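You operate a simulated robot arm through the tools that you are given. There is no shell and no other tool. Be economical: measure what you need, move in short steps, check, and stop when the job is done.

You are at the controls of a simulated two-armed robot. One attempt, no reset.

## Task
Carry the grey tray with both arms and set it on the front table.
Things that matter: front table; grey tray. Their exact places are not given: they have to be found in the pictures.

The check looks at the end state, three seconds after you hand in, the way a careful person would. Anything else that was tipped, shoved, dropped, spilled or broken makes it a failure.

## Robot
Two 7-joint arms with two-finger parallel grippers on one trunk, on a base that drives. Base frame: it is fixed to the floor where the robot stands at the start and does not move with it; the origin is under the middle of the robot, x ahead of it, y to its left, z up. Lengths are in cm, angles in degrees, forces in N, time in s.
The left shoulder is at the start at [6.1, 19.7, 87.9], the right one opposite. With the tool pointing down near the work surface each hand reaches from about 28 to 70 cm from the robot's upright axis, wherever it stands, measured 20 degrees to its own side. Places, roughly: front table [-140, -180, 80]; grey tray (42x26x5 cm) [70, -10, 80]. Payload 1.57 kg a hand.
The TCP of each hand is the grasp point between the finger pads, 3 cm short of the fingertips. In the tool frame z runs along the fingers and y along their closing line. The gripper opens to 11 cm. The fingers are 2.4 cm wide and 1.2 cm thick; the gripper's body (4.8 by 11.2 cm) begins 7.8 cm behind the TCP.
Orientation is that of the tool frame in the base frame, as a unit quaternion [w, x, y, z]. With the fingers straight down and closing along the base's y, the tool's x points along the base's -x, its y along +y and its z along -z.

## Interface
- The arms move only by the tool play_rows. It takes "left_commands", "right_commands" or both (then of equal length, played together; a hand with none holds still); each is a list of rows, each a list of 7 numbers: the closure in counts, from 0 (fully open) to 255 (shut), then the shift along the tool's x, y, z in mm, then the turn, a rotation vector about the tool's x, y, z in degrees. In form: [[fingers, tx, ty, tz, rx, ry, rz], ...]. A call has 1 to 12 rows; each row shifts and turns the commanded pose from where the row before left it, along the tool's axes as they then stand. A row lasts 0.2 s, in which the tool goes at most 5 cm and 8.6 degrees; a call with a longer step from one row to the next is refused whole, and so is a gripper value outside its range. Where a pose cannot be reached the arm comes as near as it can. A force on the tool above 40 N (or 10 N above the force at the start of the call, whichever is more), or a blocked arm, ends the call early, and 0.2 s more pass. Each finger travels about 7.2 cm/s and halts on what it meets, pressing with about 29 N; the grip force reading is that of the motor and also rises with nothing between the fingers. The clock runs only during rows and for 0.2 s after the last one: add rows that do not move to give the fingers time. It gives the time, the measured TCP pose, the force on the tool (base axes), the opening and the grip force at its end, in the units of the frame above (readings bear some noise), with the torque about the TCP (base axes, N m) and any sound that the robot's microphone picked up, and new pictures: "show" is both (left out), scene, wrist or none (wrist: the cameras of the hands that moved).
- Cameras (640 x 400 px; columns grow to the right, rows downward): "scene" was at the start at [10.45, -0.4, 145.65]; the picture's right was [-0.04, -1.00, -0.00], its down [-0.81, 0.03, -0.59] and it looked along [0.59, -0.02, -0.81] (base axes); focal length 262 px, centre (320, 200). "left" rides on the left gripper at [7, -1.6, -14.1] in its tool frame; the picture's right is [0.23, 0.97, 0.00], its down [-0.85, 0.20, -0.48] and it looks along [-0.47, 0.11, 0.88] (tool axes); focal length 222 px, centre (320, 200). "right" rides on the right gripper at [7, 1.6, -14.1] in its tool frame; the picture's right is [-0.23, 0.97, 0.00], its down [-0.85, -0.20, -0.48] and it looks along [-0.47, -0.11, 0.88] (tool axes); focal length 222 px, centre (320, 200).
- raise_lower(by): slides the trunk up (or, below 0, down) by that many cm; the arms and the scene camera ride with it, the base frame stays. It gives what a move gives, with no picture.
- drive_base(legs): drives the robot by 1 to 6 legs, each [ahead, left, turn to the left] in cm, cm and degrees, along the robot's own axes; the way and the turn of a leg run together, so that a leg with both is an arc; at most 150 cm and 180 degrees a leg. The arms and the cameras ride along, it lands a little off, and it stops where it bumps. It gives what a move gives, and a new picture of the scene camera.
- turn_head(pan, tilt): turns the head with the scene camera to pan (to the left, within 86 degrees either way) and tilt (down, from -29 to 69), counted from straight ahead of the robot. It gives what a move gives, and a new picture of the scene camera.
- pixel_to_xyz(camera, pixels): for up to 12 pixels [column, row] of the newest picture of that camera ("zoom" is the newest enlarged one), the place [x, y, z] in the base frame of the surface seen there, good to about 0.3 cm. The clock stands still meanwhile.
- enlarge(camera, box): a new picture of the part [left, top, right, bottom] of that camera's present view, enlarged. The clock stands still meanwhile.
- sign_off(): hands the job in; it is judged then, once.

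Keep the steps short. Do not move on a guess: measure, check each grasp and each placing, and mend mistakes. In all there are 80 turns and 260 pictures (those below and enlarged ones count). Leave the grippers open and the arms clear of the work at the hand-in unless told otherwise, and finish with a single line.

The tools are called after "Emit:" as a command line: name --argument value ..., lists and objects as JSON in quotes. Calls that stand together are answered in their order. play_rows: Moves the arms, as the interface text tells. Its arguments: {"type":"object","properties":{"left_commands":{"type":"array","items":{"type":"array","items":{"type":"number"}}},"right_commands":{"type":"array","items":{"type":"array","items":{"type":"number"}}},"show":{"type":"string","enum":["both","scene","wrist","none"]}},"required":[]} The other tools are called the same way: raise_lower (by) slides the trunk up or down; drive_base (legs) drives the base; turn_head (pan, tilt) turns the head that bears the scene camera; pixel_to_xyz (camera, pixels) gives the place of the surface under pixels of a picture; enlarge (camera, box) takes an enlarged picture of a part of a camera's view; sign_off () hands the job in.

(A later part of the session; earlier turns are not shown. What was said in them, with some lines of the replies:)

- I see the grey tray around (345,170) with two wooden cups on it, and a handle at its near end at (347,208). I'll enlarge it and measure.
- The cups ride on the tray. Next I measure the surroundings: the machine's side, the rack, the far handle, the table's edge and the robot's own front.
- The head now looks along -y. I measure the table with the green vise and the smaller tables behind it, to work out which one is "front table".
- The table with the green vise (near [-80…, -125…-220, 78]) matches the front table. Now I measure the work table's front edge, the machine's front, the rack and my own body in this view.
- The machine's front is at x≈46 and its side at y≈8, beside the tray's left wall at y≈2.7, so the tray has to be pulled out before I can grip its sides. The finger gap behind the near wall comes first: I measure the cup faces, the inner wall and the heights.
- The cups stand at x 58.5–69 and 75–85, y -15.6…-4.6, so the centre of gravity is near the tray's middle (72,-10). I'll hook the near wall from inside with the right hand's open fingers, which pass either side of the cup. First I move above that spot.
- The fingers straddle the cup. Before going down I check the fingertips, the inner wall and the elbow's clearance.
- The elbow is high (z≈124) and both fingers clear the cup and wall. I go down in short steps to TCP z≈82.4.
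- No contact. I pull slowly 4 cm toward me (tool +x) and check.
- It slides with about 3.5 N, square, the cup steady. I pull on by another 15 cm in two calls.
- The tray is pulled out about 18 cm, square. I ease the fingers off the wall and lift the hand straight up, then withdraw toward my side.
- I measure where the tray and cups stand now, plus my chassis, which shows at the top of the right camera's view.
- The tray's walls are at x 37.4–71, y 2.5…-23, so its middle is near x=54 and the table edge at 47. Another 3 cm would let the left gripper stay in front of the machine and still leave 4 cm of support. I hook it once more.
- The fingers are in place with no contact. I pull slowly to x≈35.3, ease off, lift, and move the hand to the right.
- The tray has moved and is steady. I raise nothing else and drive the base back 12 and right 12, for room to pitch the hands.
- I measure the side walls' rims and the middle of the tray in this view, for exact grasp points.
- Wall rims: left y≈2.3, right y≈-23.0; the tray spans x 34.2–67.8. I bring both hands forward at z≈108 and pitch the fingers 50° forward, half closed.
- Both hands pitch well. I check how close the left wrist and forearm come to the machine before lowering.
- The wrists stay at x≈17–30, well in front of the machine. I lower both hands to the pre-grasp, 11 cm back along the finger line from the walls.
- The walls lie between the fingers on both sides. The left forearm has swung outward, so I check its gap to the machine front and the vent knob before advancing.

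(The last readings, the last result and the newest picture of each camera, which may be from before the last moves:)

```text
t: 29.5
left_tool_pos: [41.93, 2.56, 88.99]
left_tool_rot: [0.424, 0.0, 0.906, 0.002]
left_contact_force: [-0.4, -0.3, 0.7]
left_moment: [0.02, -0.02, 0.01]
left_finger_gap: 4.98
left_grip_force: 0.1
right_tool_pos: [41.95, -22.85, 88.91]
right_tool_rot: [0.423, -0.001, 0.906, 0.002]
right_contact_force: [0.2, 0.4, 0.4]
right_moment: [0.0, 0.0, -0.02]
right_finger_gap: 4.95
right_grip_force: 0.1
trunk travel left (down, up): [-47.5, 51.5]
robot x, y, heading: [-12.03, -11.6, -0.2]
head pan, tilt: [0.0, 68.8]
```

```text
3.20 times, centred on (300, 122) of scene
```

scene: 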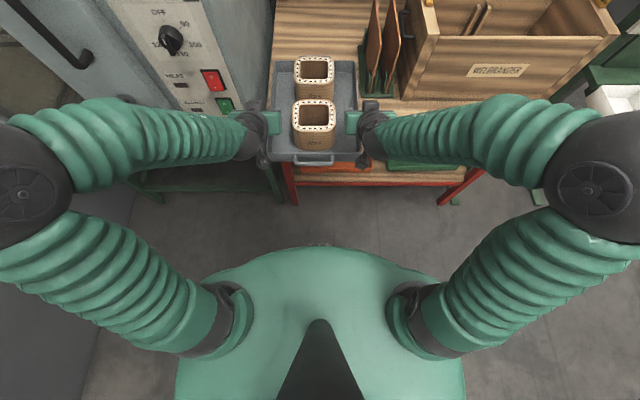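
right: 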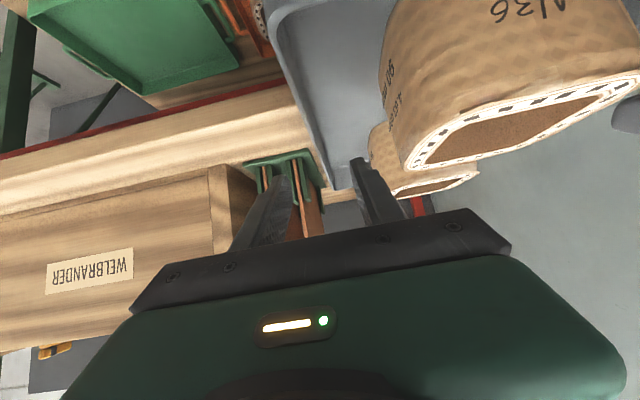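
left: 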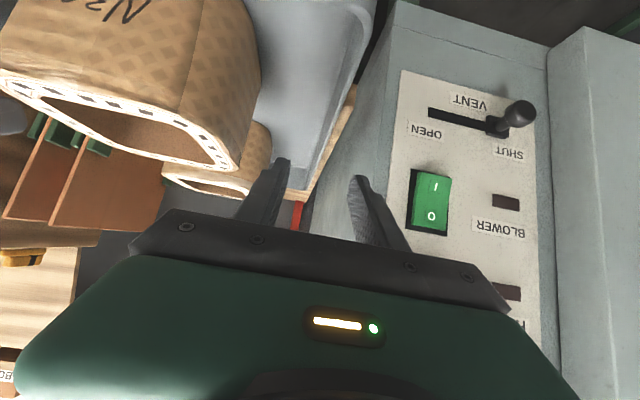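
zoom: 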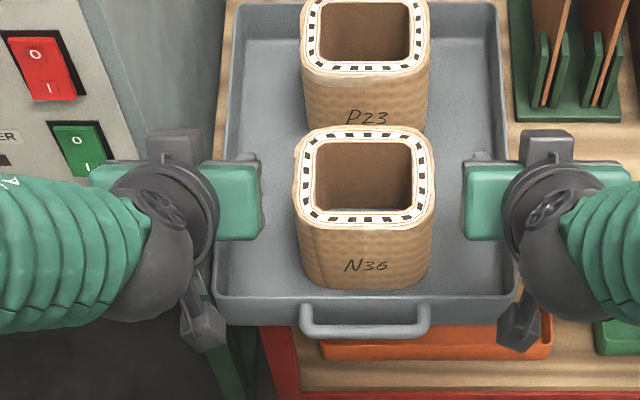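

The forearms are clear (x<17). I advance 8 cm along the finger line, trimming y slightly, then look.

Emit:
play_rows --left_commands '[[140, 0, -3.6, 16, 0, 0, 0], [140, 0, 0, 16, 0, 0, 0], [140, 0, 0, 16, 0, 0, 0], [140, 0, 0, 16, 0, 0, 0], [140, 0, 0, 16, 0, 0, 0], [140, 0, 0, 0, 0, 0, 0]]' --right_commands '[[140, 0, -1.5, 16, 0, 0, 0], [140, 0, 0, 16, 0, 0, 0], [140, 0, 0, 16, 0, 0, 0], [140, 0, 0, 16, 0, 0, 0], [140, 0, 0, 16, 0, 0, 0], [140, 0, 0, 0, 0, 0, 0]]'

Emit:
enlarge --camera "scene" --box '[210, 60, 410, 185]'

```text
t: 30.9
left_tool_pos: [48.26, 2.31, 83.77]
left_tool_rot: [0.422, 0.001, 0.906, 0.001]
left_contact_force: [-0.4, 0.4, 0.0]
left_moment: [-0.01, 0.0, 0.04]
left_finger_gap: 4.96
left_grip_force: 0.0
right_tool_pos: [48.17, -22.91, 83.81]
right_tool_rot: [0.423, 0.0, 0.906, 0.001]
right_contact_force: [-1.0, -0.2, -0.6]
right_moment: [-0.01, -0.01, 0.03]
right_finger_gap: 4.97
right_grip_force: 0.2
trunk travel left (down, up): [-47.5, 51.5]
robot x, y, heading: [-12.31, -11.95, -0.0]
head pan, tilt: [0.0, 68.8]
```

scene: 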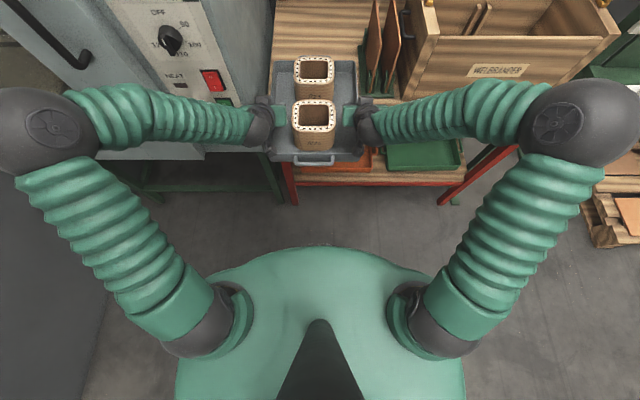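
right: 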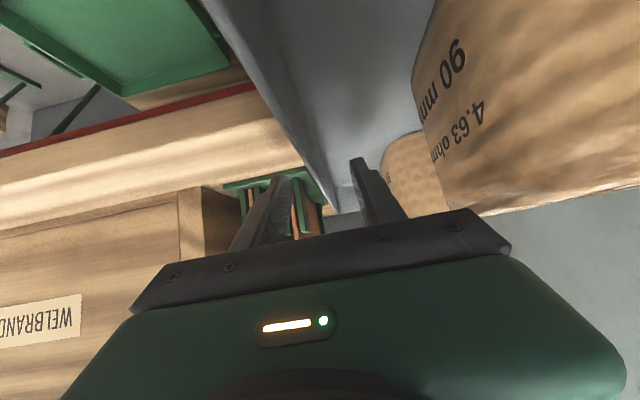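
left: 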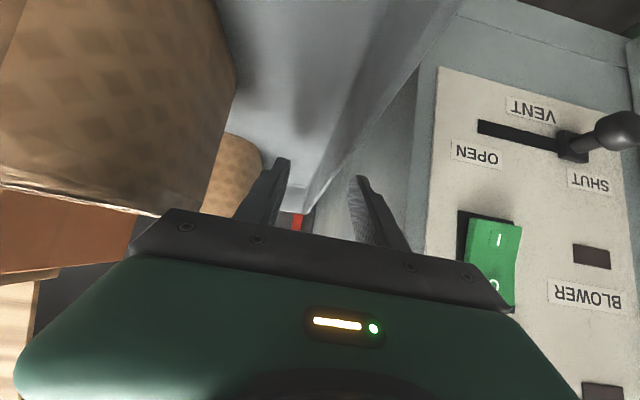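

```text
3.20 times, centred on (310, 122) of scene
```

zoom: 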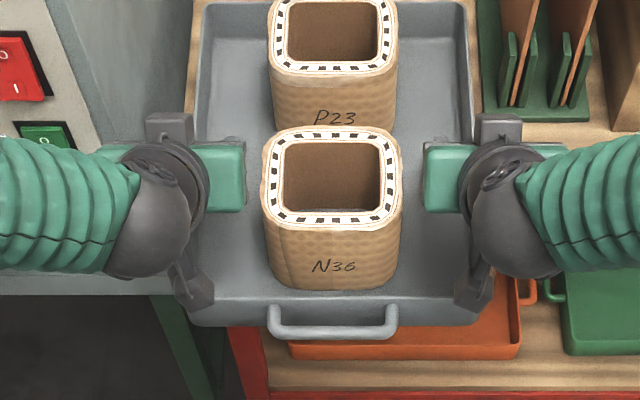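

Both walls sit between the fingers. I advance the last 2.5 cm, then close both grippers.

Emit:
play_rows --left_commands '[[140, 0, 0, 8, 0, 0, 0], [140, 0, 0, 8, 0, 0, 0], [140, 0, 0, 8, 0, 0, 0], [140, 0, 0, 0, 0, 0, 0], [180, 0, 0, 0, 0, 0, 0], [220, 0, 0, 0, 0, 0, 0], [255, 0, 0, 0, 0, 0, 0], [255, 0, 0, 0, 0, 0, 0], [255, 0, 0, 0, 0, 0, 0], [255, 0, 0, 0, 0, 0, 0]]' --right_commands '[[140, 0, 0, 8, 0, 0, 0], [140, 0, 0, 8, 0, 0, 0], [140, 0, 0, 8, 0, 0, 0], [140, 0, 0, 0, 0, 0, 0], [180, 0, 0, 0, 0, 0, 0], [220, 0, 0, 0, 0, 0, 0], [255, 0, 0, 0, 0, 0, 0], [255, 0, 0, 0, 0, 0, 0], [255, 0, 0, 0, 0, 0, 0], [255, 0, 0, 0, 0, 0, 0]]'

```text
t: 33.1
left_tool_pos: [49.97, 2.61, 82.17]
left_tool_rot: [0.423, -0.001, 0.906, 0.003]
left_contact_force: [0.2, 23.7, 1.4]
left_moment: [-0.42, 0.01, -0.62]
left_finger_gap: 0.41
left_grip_force: 25.0
right_tool_pos: [50.02, -22.86, 82.11]
right_tool_rot: [0.423, 0.001, 0.906, -0.001]
right_contact_force: [-1.5, -17.4, 0.1]
right_moment: [0.25, 0.02, 0.73]
right_finger_gap: 0.39
right_grip_force: 24.8
trunk travel left (down, up): [-47.5, 51.5]
robot x, y, heading: [-12.09, -12.15, -0.3]
head pan, tilt: [0.0, 68.8]
```

scene: 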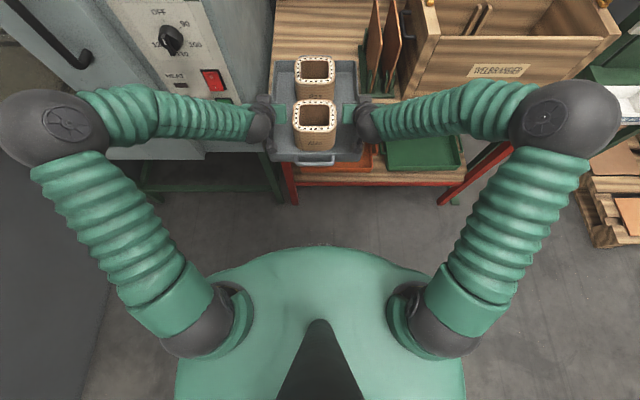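
right: 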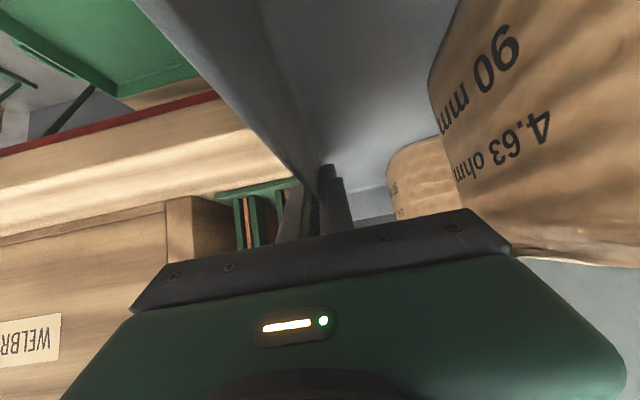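
left: 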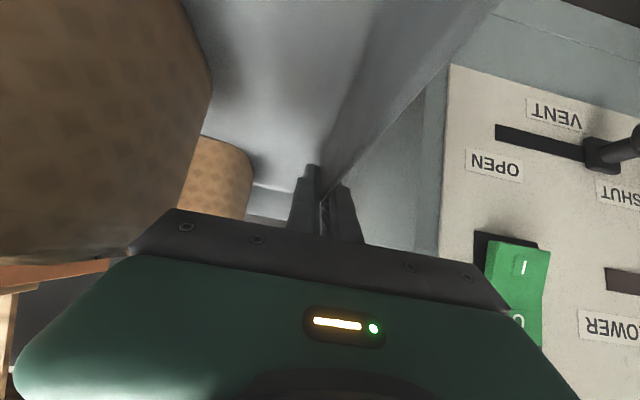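

Both grip the 0.4 cm walls at about 25 N. The hands squeeze the tray inward by about 20 N, so I relax the left +3 mm and the right -3 mm in y, then lift 2 cm.

Emit:
play_rows --left_commands '[[255, 0, 1.5, 0, 0, 0, 0], [255, 0, 1.5, 0, 0, 0, 0], [255, 0, 0, 0, 0, 0, 0]]' --right_commands '[[255, 0, -1.5, 0, 0, 0, 0], [255, 0, -1, 0, 0, 0, 0], [255, 0, 0, 0, 0, 0, 0]]' --show "none"

Emit:
play_rows --left_commands '[[255, -2.3, 0, -1.9, 0, 0, 0], [255, -2.3, 0, -1.9, 0, 0, 0], [255, -3.1, 0, -2.6, 0, 0, 0], [255, -3.8, 0, -3.2, 0, 0, 0], [255, -3.8, 0, -3.2, 0, 0, 0], [255, 0, 0, 0, 0, 0, 0], [255, 0, 0, 0, 0, 0, 0]]' --right_commands '[[255, -2.3, 0, -1.9, 0, 0, 0], [255, -2.3, 0, -1.9, 0, 0, 0], [255, -3.1, 0, -2.6, 0, 0, 0], [255, -3.8, 0, -3.2, 0, 0, 0], [255, -3.8, 0, -3.2, 0, 0, 0], [255, 0, 0, 0, 0, 0, 0], [255, 0, 0, 0, 0, 0, 0]]'

```text
t: 33.9
left_tool_pos: [50.18, 2.6, 82.1]
left_tool_rot: [0.421, -0.001, 0.907, 0.002]
left_contact_force: [-0.7, 11.6, 3.4]
left_moment: [0.02, -0.16, 0.49]
left_finger_gap: 0.4
left_grip_force: 24.0
right_tool_pos: [50.1, -23.0, 82.2]
right_tool_rot: [0.423, -0.002, 0.906, 0.002]
right_contact_force: [3.3, -5.8, 0.7]
right_moment: [-0.41, -0.74, -0.43]
right_finger_gap: 0.4
right_grip_force: 24.7
trunk travel left (down, up): [-47.5, 51.5]
robot x, y, heading: [-12.29, -11.81, 0.3]
head pan, tilt: [0.0, 68.8]
```

```text
t: 35.5
left_tool_pos: [50.11, 2.48, 84.15]
left_tool_rot: [0.422, 0.001, 0.907, 0.001]
left_contact_force: [2.5, -2.5, -5.6]
left_moment: [-0.07, 0.33, 0.63]
left_finger_gap: 0.4
left_grip_force: 24.6
right_tool_pos: [50.09, -23.07, 83.97]
right_tool_rot: [0.422, -0.001, 0.907, 0.002]
right_contact_force: [-2.1, 2.0, -10.3]
right_moment: [-0.36, -0.2, -0.22]
right_finger_gap: 0.39
right_grip_force: 24.5
trunk travel left (down, up): [-47.5, 51.5]
robot x, y, heading: [-12.12, -11.78, 0.0]
head pan, tilt: [0.0, 68.8]
```

scene: 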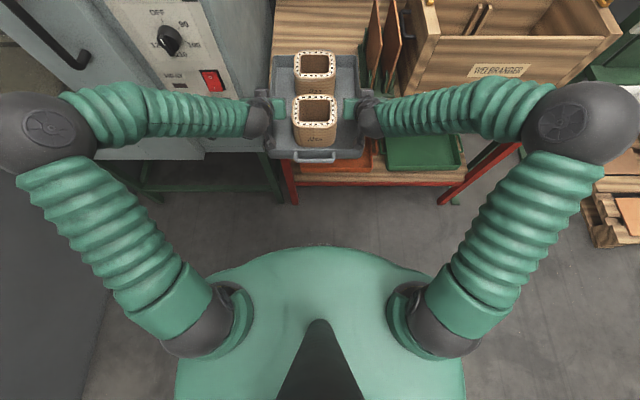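
right: 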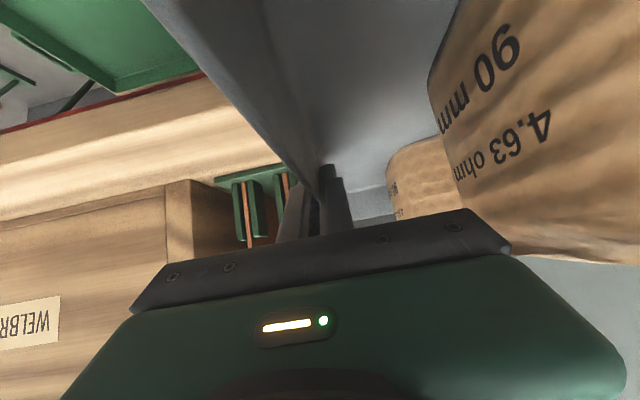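
left: 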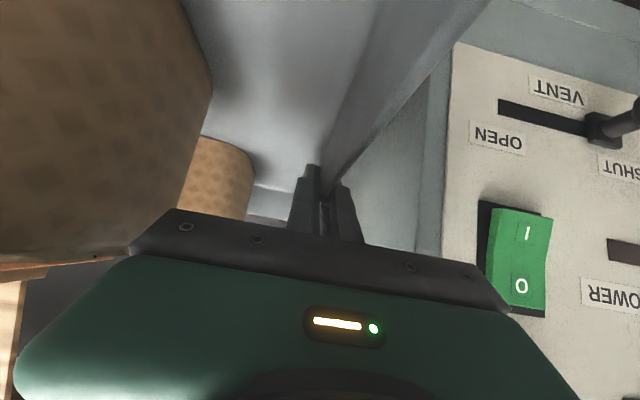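

The load is about 16 N. I check the tray's level at several rim points.

Emit:
pixel_to_xyz --camera "scene" --pixels '[[275, 60], [355, 60], [320, 149], [290, 150], [350, 150], [316, 160], [316, 97], [316, 54], [280, 80], [350, 80]]'

Emit:
enlarge --camera "scene" --box '[240, 40, 400, 180]'

```text
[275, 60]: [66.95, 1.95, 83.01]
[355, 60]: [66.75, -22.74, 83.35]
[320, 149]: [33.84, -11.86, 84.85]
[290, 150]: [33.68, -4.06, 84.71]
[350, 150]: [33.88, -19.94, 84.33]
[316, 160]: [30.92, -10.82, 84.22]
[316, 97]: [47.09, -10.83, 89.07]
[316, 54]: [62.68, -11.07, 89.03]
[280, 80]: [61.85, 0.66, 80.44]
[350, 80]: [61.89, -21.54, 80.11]
```

```text
2.86 times, centred on (320, 110) of scene
```

zoom: 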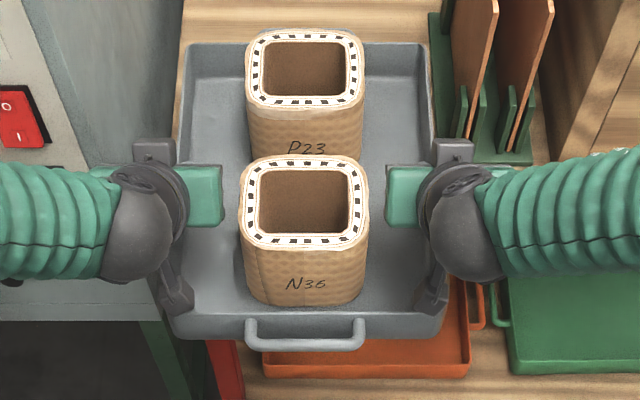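

The tray is level: both cup tops at z≈89.05. I raise the trunk 12 cm, carrying it straight up.

Emit:
raise_lower --by 12

Emit:
drive_base --legs '[[-30, 0, 0]]'

```text
t: 37.0
left_tool_pos: [50.21, 2.51, 96.1]
left_tool_rot: [0.422, 0.001, 0.907, 0.001]
left_contact_force: [1.4, -9.8, -6.6]
left_moment: [-0.1, -0.19, 0.56]
left_finger_gap: 0.37
left_grip_force: 24.9
right_tool_pos: [50.24, -23.1, 96.13]
right_tool_rot: [0.421, -0.001, 0.907, 0.002]
right_contact_force: [-1.9, 9.1, -10.6]
right_moment: [-0.37, 0.27, -0.2]
right_finger_gap: 0.37
right_grip_force: 25.1
trunk travel left (down, up): [-59.5, 39.5]
robot x, y, heading: [-12.14, -11.82, -0.0]
head pan, tilt: [0.0, 68.8]
```

```text
t: 39.0
left_tool_pos: [20.27, 2.53, 95.91]
left_tool_rot: [0.42, -0.001, 0.907, 0.002]
left_contact_force: [1.8, -16.2, -5.8]
left_moment: [-0.18, -0.01, 0.55]
left_finger_gap: 0.38
left_grip_force: 25.0
right_tool_pos: [20.28, -22.99, 96.02]
right_tool_rot: [0.421, -0.002, 0.907, 0.003]
right_contact_force: [-1.2, 16.1, -10.3]
right_moment: [-0.34, 0.13, -0.12]
right_finger_gap: 0.4
right_grip_force: 24.6
trunk travel left (down, up): [-59.5, 39.5]
robot x, y, heading: [-41.99, -11.94, 0.0]
head pan, tilt: [0.0, 68.8]
```

scene: 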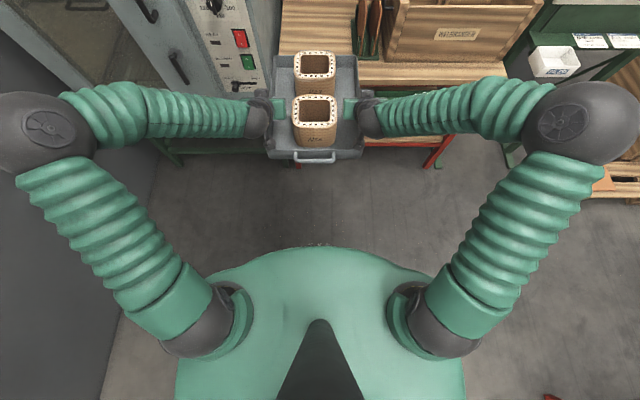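

The hands now pull outward on the tray by about 16 N, so I relax that by 1.5 mm each. Then I look right for the path.

Emit:
play_rows --left_commands '[[255, 0, -1, 0, 0, 0, 0], [255, 0, -0.5, 0, 0, 0, 0], [255, 0, 0, 0, 0, 0, 0]]' --right_commands '[[255, 0, 1, 0, 0, 0, 0], [255, 0, 0.5, 0, 0, 0, 0], [255, 0, 0, 0, 0, 0, 0]]' --show "none"

Emit:
pixel_to_xyz --camera "scene" --pixels '[[555, 65], [535, 75], [600, 190], [50, 250], [110, 330], [510, 150], [40, 130], [600, 130], [520, 60], [550, 395]]'

Emit:
turn_head --pan -75 --tilt 30

```text
t: 39.9
left_tool_pos: [19.84, 2.5, 96.15]
left_tool_rot: [0.422, -0.002, 0.906, 0.004]
left_contact_force: [0.4, 9.4, -4.9]
left_moment: [-0.47, 0.39, -0.24]
left_finger_gap: 0.39
left_grip_force: 25.1
right_tool_pos: [19.88, -23.0, 96.29]
right_tool_rot: [0.422, -0.001, 0.906, 0.002]
right_contact_force: [-1.1, -9.9, -11.1]
right_moment: [-0.12, -0.25, 0.46]
right_finger_gap: 0.4
right_grip_force: 24.6
trunk travel left (down, up): [-59.5, 39.5]
robot x, y, heading: [-42.26, -12.02, 0.2]
head pan, tilt: [0.0, 68.8]
```

```text
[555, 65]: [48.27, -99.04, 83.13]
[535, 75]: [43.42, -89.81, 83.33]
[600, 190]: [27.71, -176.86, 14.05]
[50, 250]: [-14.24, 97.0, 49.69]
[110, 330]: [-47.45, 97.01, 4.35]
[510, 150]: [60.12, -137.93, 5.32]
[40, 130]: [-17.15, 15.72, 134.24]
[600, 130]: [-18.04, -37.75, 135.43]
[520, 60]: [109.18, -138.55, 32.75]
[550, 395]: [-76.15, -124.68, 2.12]
```

```text
t: 41.3
left_tool_pos: [19.86, 2.55, 96.22]
left_tool_rot: [0.422, 0.0, 0.906, 0.002]
left_contact_force: [1.9, 21.8, -5.8]
left_moment: [-0.38, -0.29, 0.02]
left_finger_gap: 0.38
left_grip_force: 24.3
right_tool_pos: [19.98, -23.0, 96.18]
right_tool_rot: [0.422, 0.0, 0.907, 0.001]
right_contact_force: [-1.7, -20.1, -10.6]
right_moment: [-0.23, 0.41, 0.44]
right_finger_gap: 0.36
right_grip_force: 24.4
trunk travel left (down, up): [-59.5, 39.5]
robot x, y, heading: [-42.22, -12.16, 0.1]
head pan, tilt: [-75.0, 30.0]
```

scene: 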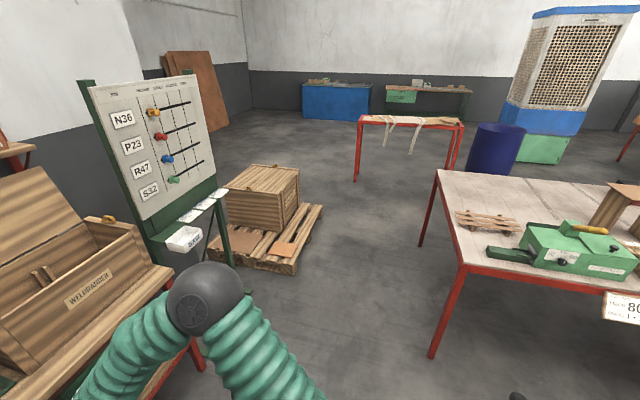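

I measure the front table's free area, the little pallet, the jigs and the path's obstacles.

Emit:
play_rows --left_commands '[[255, 0, 0.6, 0, 0, 0, 0], [255, 0, 0, 0, 0, 0, 0]]' --right_commands '[[255, 0, -0.6, 0, 0, 0, 0], [255, 0, 0, 0, 0, 0, 0]]' --show "scene"

Emit:
pixel_to_xyz --camera "scene" --pixels '[[440, 173], [462, 262], [470, 232], [460, 213], [520, 222], [592, 220], [635, 182], [560, 180], [490, 150], [270, 272], [230, 270], [420, 246]]'

```text
t: 41.9
left_tool_pos: [19.76, 2.56, 96.28]
left_tool_rot: [0.422, 0.001, 0.906, 0.001]
left_contact_force: [1.8, 19.5, -6.1]
left_moment: [-0.2, -0.36, 0.25]
left_finger_gap: 0.38
left_grip_force: 25.1
right_tool_pos: [19.83, -23.01, 96.25]
right_tool_rot: [0.423, -0.001, 0.906, 0.001]
right_contact_force: [-1.7, -19.1, -11.1]
right_moment: [-0.29, 0.48, 0.17]
right_finger_gap: 0.4
right_grip_force: 24.4
trunk travel left (down, up): [-59.5, 39.5]
robot x, y, heading: [-42.42, -11.63, -0.2]
head pan, tilt: [-75.0, 30.0]
```

scene: 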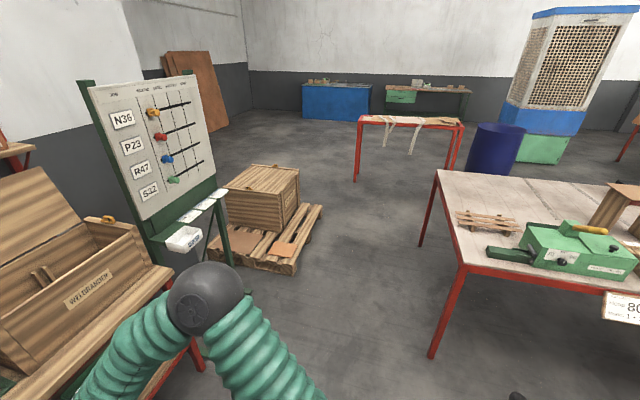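

```text
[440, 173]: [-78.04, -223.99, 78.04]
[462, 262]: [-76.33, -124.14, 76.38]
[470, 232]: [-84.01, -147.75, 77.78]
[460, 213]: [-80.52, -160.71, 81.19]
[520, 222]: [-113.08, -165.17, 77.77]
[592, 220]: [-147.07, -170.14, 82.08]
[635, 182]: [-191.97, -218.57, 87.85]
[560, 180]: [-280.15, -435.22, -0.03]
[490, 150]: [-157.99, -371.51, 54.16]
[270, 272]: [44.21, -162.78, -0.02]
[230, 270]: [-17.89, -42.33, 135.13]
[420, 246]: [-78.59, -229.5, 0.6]
```

The free area of the front table is x -78…-145, y -165…-225. I relax the squeeze a little more, then turn right 45° as a first check on how the load rides.

Emit:
play_rows --left_commands '[[255, 0, 0.4, 0, 0, 0, 0], [255, 0, 0, 0, 0, 0, 0]]' --right_commands '[[255, 0, -0.4, 0, 0, 0, 0], [255, 0, 0, 0, 0, 0, 0]]' --show "none"

Emit:
turn_head --pan 0 --tilt 50

Emit:
drive_base --legs '[[0, 0, -45]]'

```text
t: 42.5
left_tool_pos: [19.78, 2.67, 96.3]
left_tool_rot: [0.421, 0.0, 0.907, 0.002]
left_contact_force: [3.9, 17.2, -6.7]
left_moment: [0.02, -0.12, 0.61]
left_finger_gap: 0.39
left_grip_force: 24.4
right_tool_pos: [19.96, -23.05, 96.34]
right_tool_rot: [0.423, -0.002, 0.906, 0.003]
right_contact_force: [-3.7, -16.5, -9.2]
right_moment: [-0.31, 0.24, 0.23]
right_finger_gap: 0.41
right_grip_force: 24.9
trunk travel left (down, up): [-59.5, 39.5]
robot x, y, heading: [-42.13, -12.07, 0.0]
head pan, tilt: [-75.0, 30.0]
```

```text
t: 44.0
left_tool_pos: [19.86, 2.61, 96.19]
left_tool_rot: [0.422, 0.0, 0.906, 0.002]
left_contact_force: [3.0, 16.8, -7.4]
left_moment: [0.01, 0.09, 0.64]
left_finger_gap: 0.41
left_grip_force: 24.5
right_tool_pos: [20.0, -22.99, 96.25]
right_tool_rot: [0.423, 0.0, 0.906, 0.001]
right_contact_force: [-3.6, -17.2, -9.5]
right_moment: [-0.29, 0.05, 0.25]
right_finger_gap: 0.39
right_grip_force: 24.5
trunk travel left (down, up): [-59.5, 39.5]
robot x, y, heading: [-42.43, -11.64, 0.1]
head pan, tilt: [0.0, 50.0]
```

scene: 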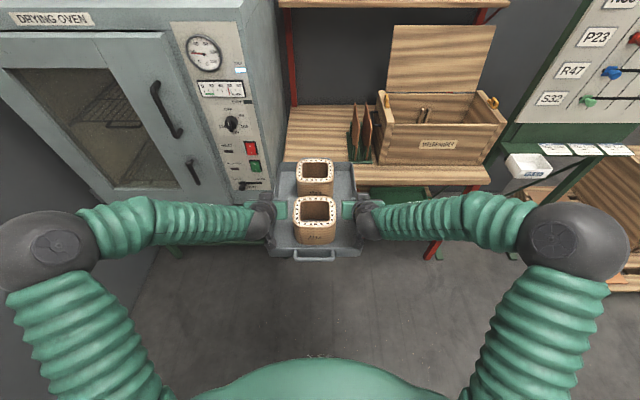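

```text
t: 46.4
left_tool_pos: [12.04, -45.4, 96.29]
left_tool_rot: [0.39, 0.346, 0.838, -0.16]
left_contact_force: [14.8, 9.9, -7.6]
left_moment: [0.01, 0.01, 0.54]
left_finger_gap: 0.4
left_grip_force: 24.6
right_tool_pos: [-6.04, -63.53, 96.24]
right_tool_rot: [0.391, 0.344, 0.838, -0.16]
right_contact_force: [-13.8, -10.1, -9.2]
right_moment: [-0.2, 0.26, 0.25]
right_finger_gap: 0.37
right_grip_force: 24.4
trunk travel left (down, up): [-59.5, 39.5]
robot x, y, heading: [-42.23, -11.57, -44.9]
head pan, tilt: [0.0, 50.0]
```

scene: 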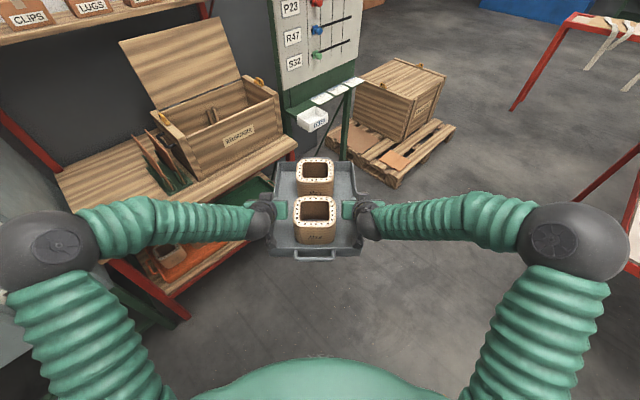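

It rides steadily. I turn the other 45°, then shift left 15.

Emit:
drive_base --legs '[[0, 0, -45], [0, 15, 0]]'

```text
t: 49.9
left_tool_pos: [-13.69, -73.61, 96.46]
left_tool_rot: [0.303, 0.643, 0.638, -0.296]
left_contact_force: [2.1, -1.0, -7.5]
left_moment: [-0.6, 0.08, 0.27]
left_finger_gap: 0.38
left_grip_force: 24.8
right_tool_pos: [-39.47, -73.61, 96.27]
right_tool_rot: [0.303, 0.642, 0.64, -0.295]
right_contact_force: [-3.1, 2.2, -9.0]
right_moment: [0.7, 0.1, 0.14]
right_finger_gap: 0.38
right_grip_force: 24.8
trunk travel left (down, up): [-59.5, 39.5]
robot x, y, heading: [-27.47, -11.84, -89.8]
head pan, tilt: [0.0, 50.0]
```

scene: 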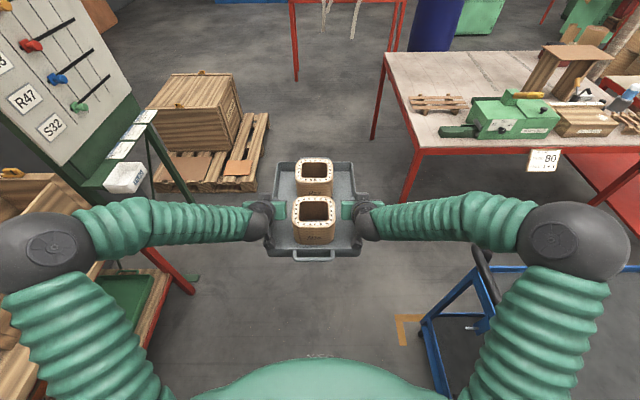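

A blue stand shows at (460,310) on my right and a bin at (125,180) on my left. I measure both against my path.

Emit:
pixel_to_xyz --camera "scene" --pixels '[[485, 260], [425, 325], [440, 390], [400, 330], [125, 180], [150, 115], [190, 205], [240, 180], [260, 130], [405, 190], [170, 250], [480, 320]]'

```text
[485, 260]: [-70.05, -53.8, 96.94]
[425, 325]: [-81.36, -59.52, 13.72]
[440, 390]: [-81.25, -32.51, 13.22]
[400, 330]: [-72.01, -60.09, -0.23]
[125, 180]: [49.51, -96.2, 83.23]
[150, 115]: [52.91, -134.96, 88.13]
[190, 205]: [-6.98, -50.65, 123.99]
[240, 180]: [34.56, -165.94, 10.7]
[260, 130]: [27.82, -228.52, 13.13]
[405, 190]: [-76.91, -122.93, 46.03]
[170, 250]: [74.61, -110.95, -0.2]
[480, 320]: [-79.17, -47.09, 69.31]
```

Both are clear of my path. I drive ahead 90 cm while drifting 8 cm left.

Emit:
drive_base --legs '[[90, 8, 0]]'

```text
t: 54.6
left_tool_pos: [-5.5, -162.79, 96.47]
left_tool_rot: [0.299, 0.643, 0.638, -0.3]
left_contact_force: [1.4, -2.7, -7.4]
left_moment: [0.08, -0.08, 0.52]
left_finger_gap: 0.41
left_grip_force: 24.4
right_tool_pos: [-31.07, -162.45, 96.46]
right_tool_rot: [0.3, 0.642, 0.639, -0.3]
right_contact_force: [-1.5, 2.6, -8.0]
right_moment: [0.07, 0.0, 0.25]
right_finger_gap: 0.4
right_grip_force: 24.9
trunk travel left (down, up): [-59.5, 39.5]
robot x, y, heading: [-19.53, -101.02, -90.5]
head pan, tilt: [0.0, 50.0]
```

scene: 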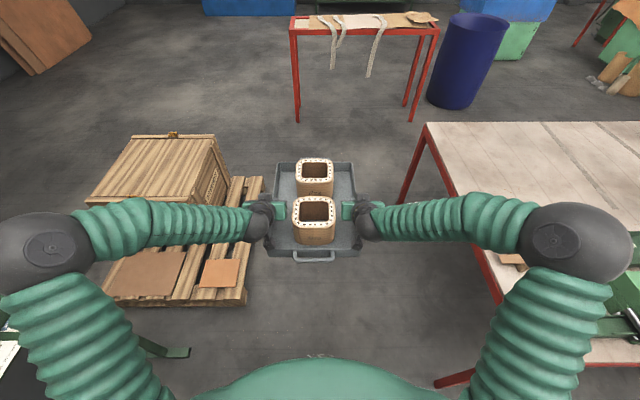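

The load is steady and the way ahead is clear. I drive ahead another 95 cm to y≈-196.

Emit:
drive_base --legs '[[95, 0, 0]]'

```text
t: 59.6
left_tool_pos: [-4.85, -257.53, 96.76]
left_tool_rot: [0.302, 0.638, 0.642, -0.299]
left_contact_force: [1.4, -2.4, -8.5]
left_moment: [-0.07, -0.04, 0.46]
left_finger_gap: 0.38
left_grip_force: 24.8
right_tool_pos: [-30.56, -257.66, 96.55]
right_tool_rot: [0.301, 0.639, 0.641, -0.3]
right_contact_force: [-0.1, 1.7, -8.9]
right_moment: [0.21, 0.01, 0.2]
right_finger_gap: 0.39
right_grip_force: 24.1
trunk travel left (down, up): [-59.5, 39.5]
robot x, y, heading: [-19.95, -196.13, -89.8]
head pan, tilt: [0.0, 50.0]
```

scene: 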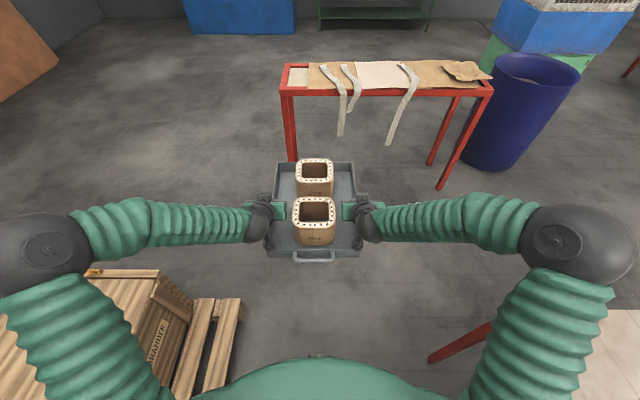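

Now I turn right 45°, check, then 45° more. The tray's bottom at z≈92 passes over the bare table corner.

Emit:
drive_base --legs '[[0, 0, -45]]'

Emit:
drive_base --legs '[[0, 0, -45]]'

```text
t: 62.0
left_tool_pos: [-52.6, -249.75, 96.79]
left_tool_rot: [0.162, 0.836, 0.346, -0.394]
left_contact_force: [-1.1, -1.8, -8.1]
left_moment: [-0.05, 0.07, 0.25]
left_finger_gap: 0.38
left_grip_force: 24.5
right_tool_pos: [-70.84, -231.69, 96.83]
right_tool_rot: [0.163, 0.835, 0.348, -0.392]
right_contact_force: [0.4, 0.4, -8.5]
right_moment: [0.2, -0.16, 0.07]
right_finger_gap: 0.4
right_grip_force: 24.5
trunk travel left (down, up): [-59.5, 39.5]
robot x, y, heading: [-19.9, -196.16, -134.8]
head pan, tilt: [0.0, 50.0]
```

scene: 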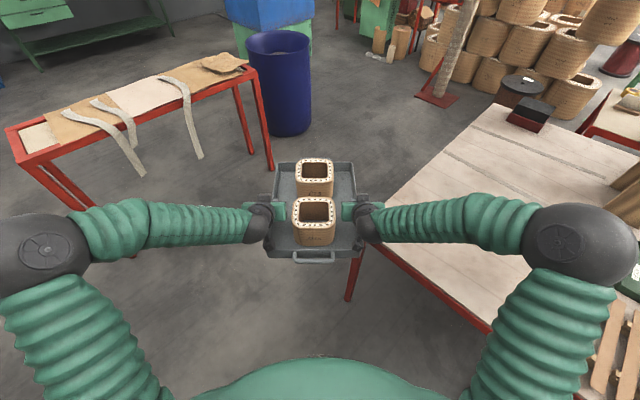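

```text
t: 64.5
left_tool_pos: [-80.66, -210.67, 97.07]
left_tool_rot: [0.0, 0.904, 0.001, -0.428]
left_contact_force: [-0.9, -0.5, -6.6]
left_moment: [0.04, 0.1, 0.18]
left_finger_gap: 0.41
left_grip_force: 24.3
right_tool_pos: [-80.72, -185.12, 96.89]
right_tool_rot: [0.0, 0.905, 0.0, -0.426]
right_contact_force: [0.2, -0.4, -8.8]
right_moment: [0.01, -0.25, 0.02]
right_finger_gap: 0.39
right_grip_force: 24.7
trunk travel left (down, up): [-59.5, 39.5]
robot x, y, heading: [-19.48, -196.41, 180.1]
head pan, tilt: [0.0, 50.0]
```

scene: 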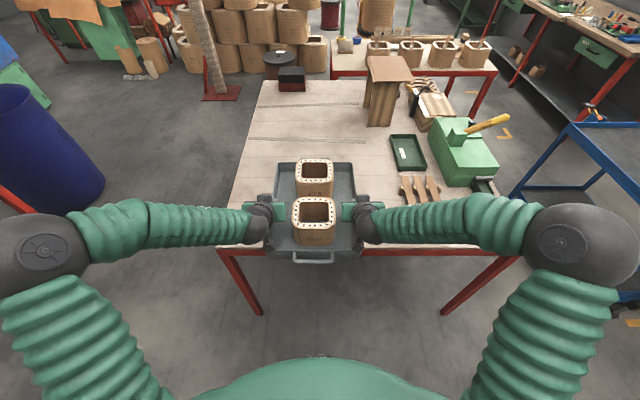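

Now I face the front table. I measure the free place: the small green tray at (405,150), the little pallet at (403,190), the table edges, and our tray's level.

Emit:
pixel_to_xyz --camera "scene" --pixels '[[390, 140], [400, 172], [404, 195], [402, 180], [255, 110], [232, 200], [260, 247], [370, 247], [316, 203], [316, 163], [290, 253], [290, 85]]'

Emit:
enlarge --camera "scene" --box '[220, 70, 500, 270]'

```text
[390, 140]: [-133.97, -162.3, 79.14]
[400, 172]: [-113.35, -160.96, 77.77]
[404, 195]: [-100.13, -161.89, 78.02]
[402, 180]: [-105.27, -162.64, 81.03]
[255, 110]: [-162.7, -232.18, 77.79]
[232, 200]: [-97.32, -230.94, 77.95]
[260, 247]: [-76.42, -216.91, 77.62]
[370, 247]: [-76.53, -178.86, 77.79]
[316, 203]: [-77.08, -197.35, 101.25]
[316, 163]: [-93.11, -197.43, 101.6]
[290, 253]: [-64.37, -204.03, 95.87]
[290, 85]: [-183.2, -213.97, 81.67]
```

```text
2.00 times, centred on (360, 170) of scene
```

zoom: 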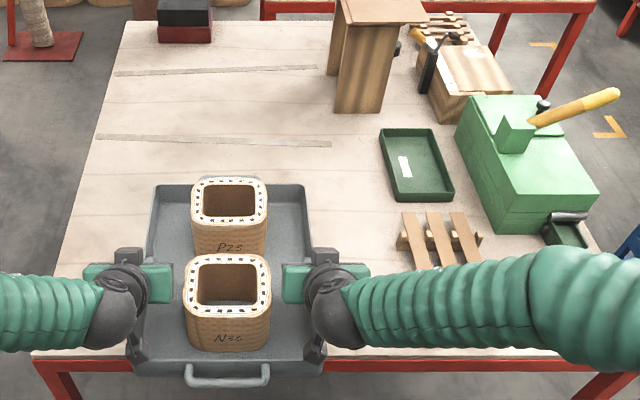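

The free space is y -231…-165, and our tray is at y -185…-211, level (101.25/101.6). I drive ahead 23 cm so its middle is at x≈-104, then lower by trunk.

Emit:
drive_base --legs '[[23, 0, 0]]'

Emit:
raise_lower --by -10

Emit:
turn_head --pan 0 --tilt 60

```text
t: 66.2
left_tool_pos: [-103.38, -210.88, 97.13]
left_tool_rot: [0.002, 0.904, 0.002, -0.428]
left_contact_force: [-0.9, 0.2, -8.0]
left_moment: [-0.03, -0.11, 0.13]
left_finger_gap: 0.36
left_grip_force: 24.3
right_tool_pos: [-103.37, -185.29, 97.12]
right_tool_rot: [0.001, 0.904, 0.001, -0.428]
right_contact_force: [0.8, 0.9, -8.4]
right_moment: [0.08, -0.13, 0.06]
right_finger_gap: 0.4
right_grip_force: 24.3
trunk travel left (down, up): [-59.5, 39.5]
robot x, y, heading: [-42.96, -196.14, -179.8]
head pan, tilt: [0.0, 50.0]
```

scene: 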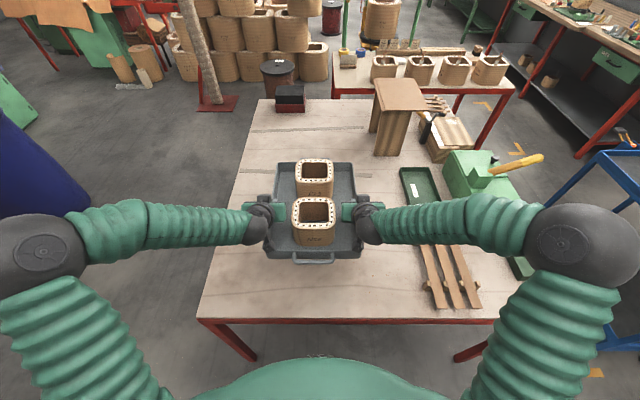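

```text
t: 67.6
left_tool_pos: [-103.22, -210.92, 87.3]
left_tool_rot: [0.001, 0.903, 0.001, -0.429]
left_contact_force: [0.1, -1.0, -7.7]
left_moment: [0.03, -0.14, 0.05]
left_finger_gap: 0.39
left_grip_force: 24.2
right_tool_pos: [-103.28, -185.31, 87.27]
right_tool_rot: [0.0, 0.904, 0.001, -0.428]
right_contact_force: [-0.1, 0.7, -8.8]
right_moment: [0.0, -0.02, -0.05]
right_finger_gap: 0.4
right_grip_force: 24.6
trunk travel left (down, up): [-49.5, 49.5]
robot x, y, heading: [-42.81, -195.93, -179.8]
head pan, tilt: [0.0, 50.0]
```

```text
t: 68.3
left_tool_pos: [-103.28, -210.99, 87.19]
left_tool_rot: [0.001, 0.904, 0.0, -0.428]
left_contact_force: [0.1, -0.5, -8.1]
left_moment: [0.07, 0.03, 0.07]
left_finger_gap: 0.42
left_grip_force: 25.2
right_tool_pos: [-103.32, -185.41, 87.1]
right_tool_rot: [0.0, 0.904, 0.001, -0.428]
right_contact_force: [0.3, 0.3, -9.3]
right_moment: [0.0, -0.13, -0.07]
right_finger_gap: 0.4
right_grip_force: 24.8
trunk travel left (down, up): [-49.5, 49.5]
robot x, y, heading: [-42.32, -196.09, -179.9]
head pan, tilt: [0.0, 60.0]
```

scene: 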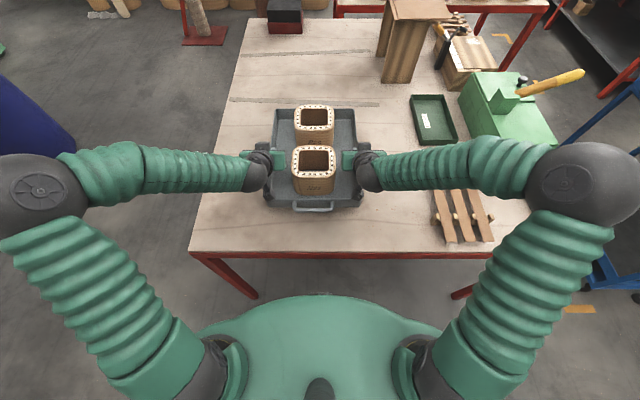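

The tray hangs about 5 cm above the clear table top. I lower 4.3 cm by trunk, then finish in small arm steps, watching the force.

Emit:
raise_lower --by -4.3

Emit:
play_rows --left_commands '[[255, 2.3, 0, 1.9, 0, 0, 0], [255, 2.3, 0, 1.9, 0, 0, 0], [255, 1.5, 0, 1.3, 0, 0, 0], [255, 0, 0, 0, 0, 0, 0]]' --right_commands '[[255, 2.3, 0, 1.9, 0, 0, 0], [255, 2.3, 0, 1.9, 0, 0, 0], [255, 1.5, 0, 1.3, 0, 0, 0], [255, 0, 0, 0, 0, 0, 0]]' --show "scene"

```text
t: 69.2
left_tool_pos: [-103.16, -210.89, 82.93]
left_tool_rot: [0.001, 0.904, 0.001, -0.428]
left_contact_force: [1.1, -1.0, -8.1]
left_moment: [0.02, 0.02, 0.04]
left_finger_gap: 0.39
left_grip_force: 25.1
right_tool_pos: [-103.3, -185.38, 82.84]
right_tool_rot: [0.0, 0.904, 0.002, -0.428]
right_contact_force: [-0.1, 0.5, -8.9]
right_moment: [-0.02, -0.21, 0.0]
right_finger_gap: 0.39
right_grip_force: 24.4
trunk travel left (down, up): [-45.2, 53.8]
robot x, y, heading: [-42.76, -196.03, -179.9]
head pan, tilt: [0.0, 60.0]
```

```text
t: 70.2
left_tool_pos: [-103.23, -210.92, 82.31]
left_tool_rot: [0.002, 0.903, 0.002, -0.43]
left_contact_force: [-7.1, -2.6, 0.3]
left_moment: [0.14, -0.66, 0.08]
left_finger_gap: 0.39
left_grip_force: 24.8
right_tool_pos: [-103.21, -185.26, 82.19]
right_tool_rot: [0.001, 0.903, 0.001, -0.43]
right_contact_force: [1.7, 2.5, 7.9]
right_moment: [-0.11, -0.71, 0.24]
right_finger_gap: 0.39
right_grip_force: 24.5
trunk travel left (down, up): [-45.2, 53.8]
robot x, y, heading: [-43.01, -196.7, -179.7]
head pan, tilt: [0.0, 60.0]
```

scene: 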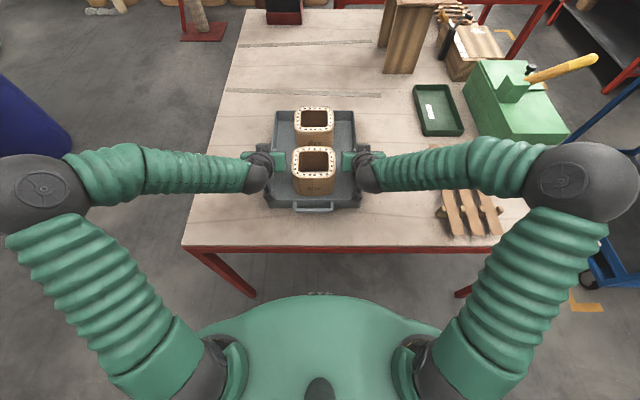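

The table now carries the load. I check flatness before letting go.

Emit:
pixel_to_xyz --camera "scene" --pixels '[[314, 148], [314, 109], [277, 113], [352, 112], [285, 200], [345, 200], [314, 210], [288, 130], [343, 130]]'

Emit:
enlarge --camera "scene" --box '[230, 90, 400, 225]'

```text
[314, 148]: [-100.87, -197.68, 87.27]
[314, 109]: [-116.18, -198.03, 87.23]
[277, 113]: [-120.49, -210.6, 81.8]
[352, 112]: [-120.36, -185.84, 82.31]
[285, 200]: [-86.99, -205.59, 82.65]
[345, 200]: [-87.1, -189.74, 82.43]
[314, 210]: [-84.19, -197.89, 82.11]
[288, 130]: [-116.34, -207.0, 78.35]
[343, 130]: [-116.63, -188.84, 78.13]
```

```text
2.96 times, centred on (315, 158) of scene
```

zoom: 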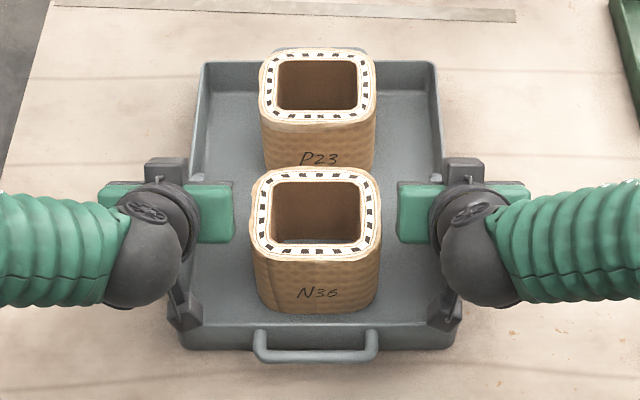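

The tray sits flat: cup tops 87.27/87.23, as at the start. I open both grippers to about 5 cm.

Emit:
play_rows --left_commands '[[235, 0, 0, 0, 0, 0, 0], [215, 0, 0, 0, 0, 0, 0], [180, 0, 0, 0, 0, 0, 0], [140, 0, 0, 0, 0, 0, 0], [140, 0, 0, 0, 0, 0, 0], [140, 0, 0, 0, 0, 0, 0]]' --right_commands '[[235, 0, 0, 0, 0, 0, 0], [215, 0, 0, 0, 0, 0, 0], [180, 0, 0, 0, 0, 0, 0], [140, 0, 0, 0, 0, 0, 0], [140, 0, 0, 0, 0, 0, 0], [140, 0, 0, 0, 0, 0, 0]]'

```text
t: 71.5
left_tool_pos: [-103.08, -210.91, 82.23]
left_tool_rot: [0.0, 0.903, 0.0, -0.43]
left_contact_force: [0.6, 0.4, -0.5]
left_moment: [-0.02, 0.01, -0.02]
left_finger_gap: 4.96
left_grip_force: 0.1
right_tool_pos: [-103.22, -185.3, 82.12]
right_tool_rot: [0.001, 0.903, 0.002, -0.429]
right_contact_force: [0.2, 0.0, 0.3]
right_moment: [-0.02, 0.0, -0.03]
right_finger_gap: 4.96
right_grip_force: 0.1
trunk travel left (down, up): [-45.2, 53.8]
robot x, y, heading: [-42.62, -196.33, -179.9]
head pan, tilt: [0.0, 60.0]
```

scene: 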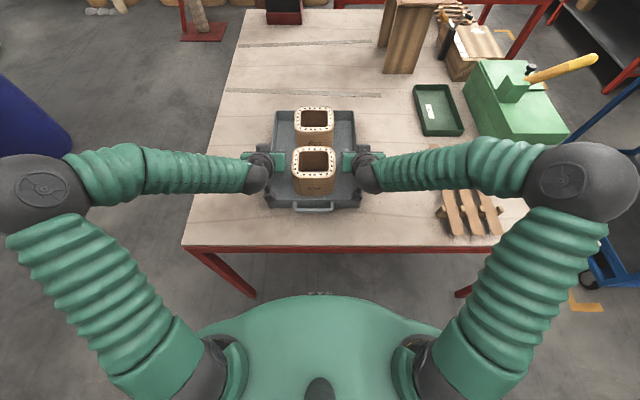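
right: 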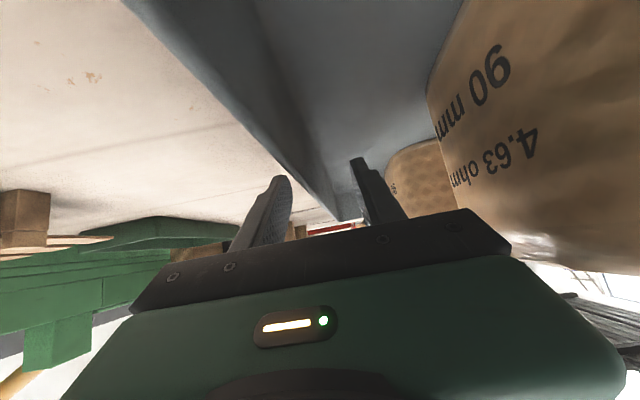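
left: 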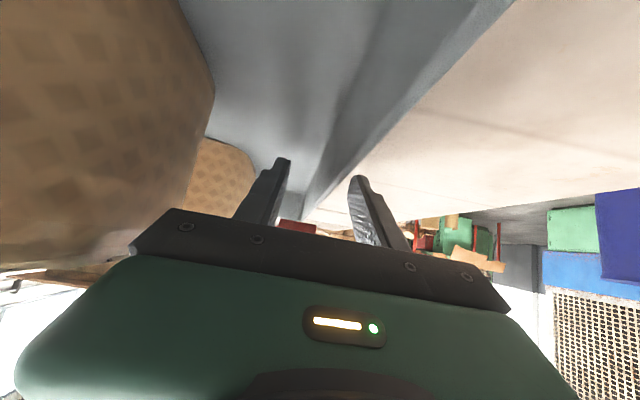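

Released, no contact. I raise the trunk 15 cm so the hands lift straight off, then back away 30 cm.

Emit:
raise_lower --by 15

Emit:
drive_base --legs '[[-30, 0, 0]]'

Emit:
play_rows --left_commands '[[70, 0, 0, 0, 0, 0, 0], [0, 0, 0, 0, 0, 0, 0], [0, 0, 0, 0, 0, 0, 0]]' --right_commands '[[70, 0, 0, 0, 0, 0, 0], [0, 0, 0, 0, 0, 0, 0], [0, 0, 0, 0, 0, 0, 0]]' --show "scene"

```text
t: 73.3
left_tool_pos: [-103.07, -210.9, 97.19]
left_tool_rot: [0.002, 0.903, 0.002, -0.43]
left_contact_force: [0.3, 0.0, -0.7]
left_moment: [0.03, 0.02, -0.01]
left_finger_gap: 4.97
left_grip_force: 0.0
right_tool_pos: [-103.18, -185.26, 97.1]
right_tool_rot: [0.0, 0.903, 0.001, -0.429]
right_contact_force: [0.5, 0.4, -0.4]
right_moment: [-0.03, -0.05, 0.0]
right_finger_gap: 4.97
right_grip_force: 0.0
trunk travel left (down, up): [-60.2, 38.8]
robot x, y, heading: [-42.58, -196.26, -179.9]
head pan, tilt: [0.0, 60.0]
```

```text
t: 75.3
left_tool_pos: [-73.21, -210.69, 97.09]
left_tool_rot: [0.0, 0.903, 0.0, -0.429]
left_contact_force: [-0.1, -0.1, -0.3]
left_moment: [0.02, 0.01, -0.01]
left_finger_gap: 4.96
left_grip_force: 0.1
right_tool_pos: [-73.36, -185.2, 97.12]
right_tool_rot: [0.002, 0.904, 0.002, -0.428]
right_contact_force: [-0.4, 0.5, -0.7]
right_moment: [0.02, 0.01, 0.01]
right_finger_gap: 4.93
right_grip_force: 0.1
trunk travel left (down, up): [-60.2, 38.8]
robot x, y, heading: [-12.68, -196.33, -180.0]
head pan, tilt: [0.0, 60.0]
```

scene: 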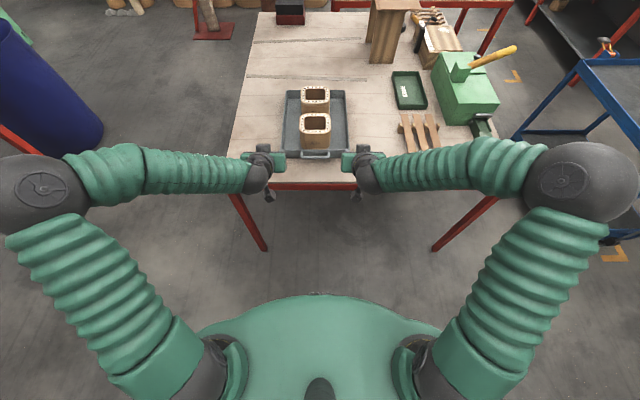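

```text
t: 76.1
left_tool_pos: [-73.0, -210.74, 97.33]
left_tool_rot: [0.002, 0.902, 0.001, -0.431]
left_contact_force: [-0.7, 0.4, -0.5]
left_moment: [-0.03, 0.04, 0.01]
left_finger_gap: 10.99
left_grip_force: 0.1
right_tool_pos: [-73.15, -185.15, 97.27]
right_tool_rot: [0.001, 0.903, 0.001, -0.43]
right_contact_force: [0.0, 0.4, -0.3]
right_moment: [0.01, 0.04, -0.03]
right_finger_gap: 10.98
right_grip_force: 0.0
trunk travel left (down, up): [-60.2, 38.8]
robot x, y, heading: [-12.83, -196.2, -180.0]
head pan, tilt: [0.0, 60.0]
```

scene: 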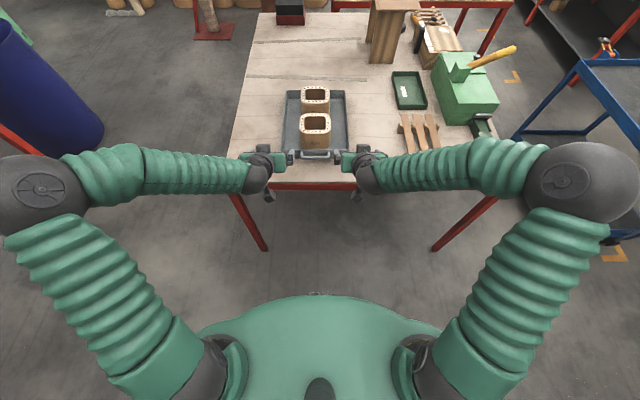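

The tray and both cups stand well on the front table, the grippers are open and the hands are clear. I hand in.

Emit:
sign_off

```text
The job is handed in.
```

The grey tray, with both cups still upright on it, is sitting flat on the front table, and the grippers are open and clear of it.
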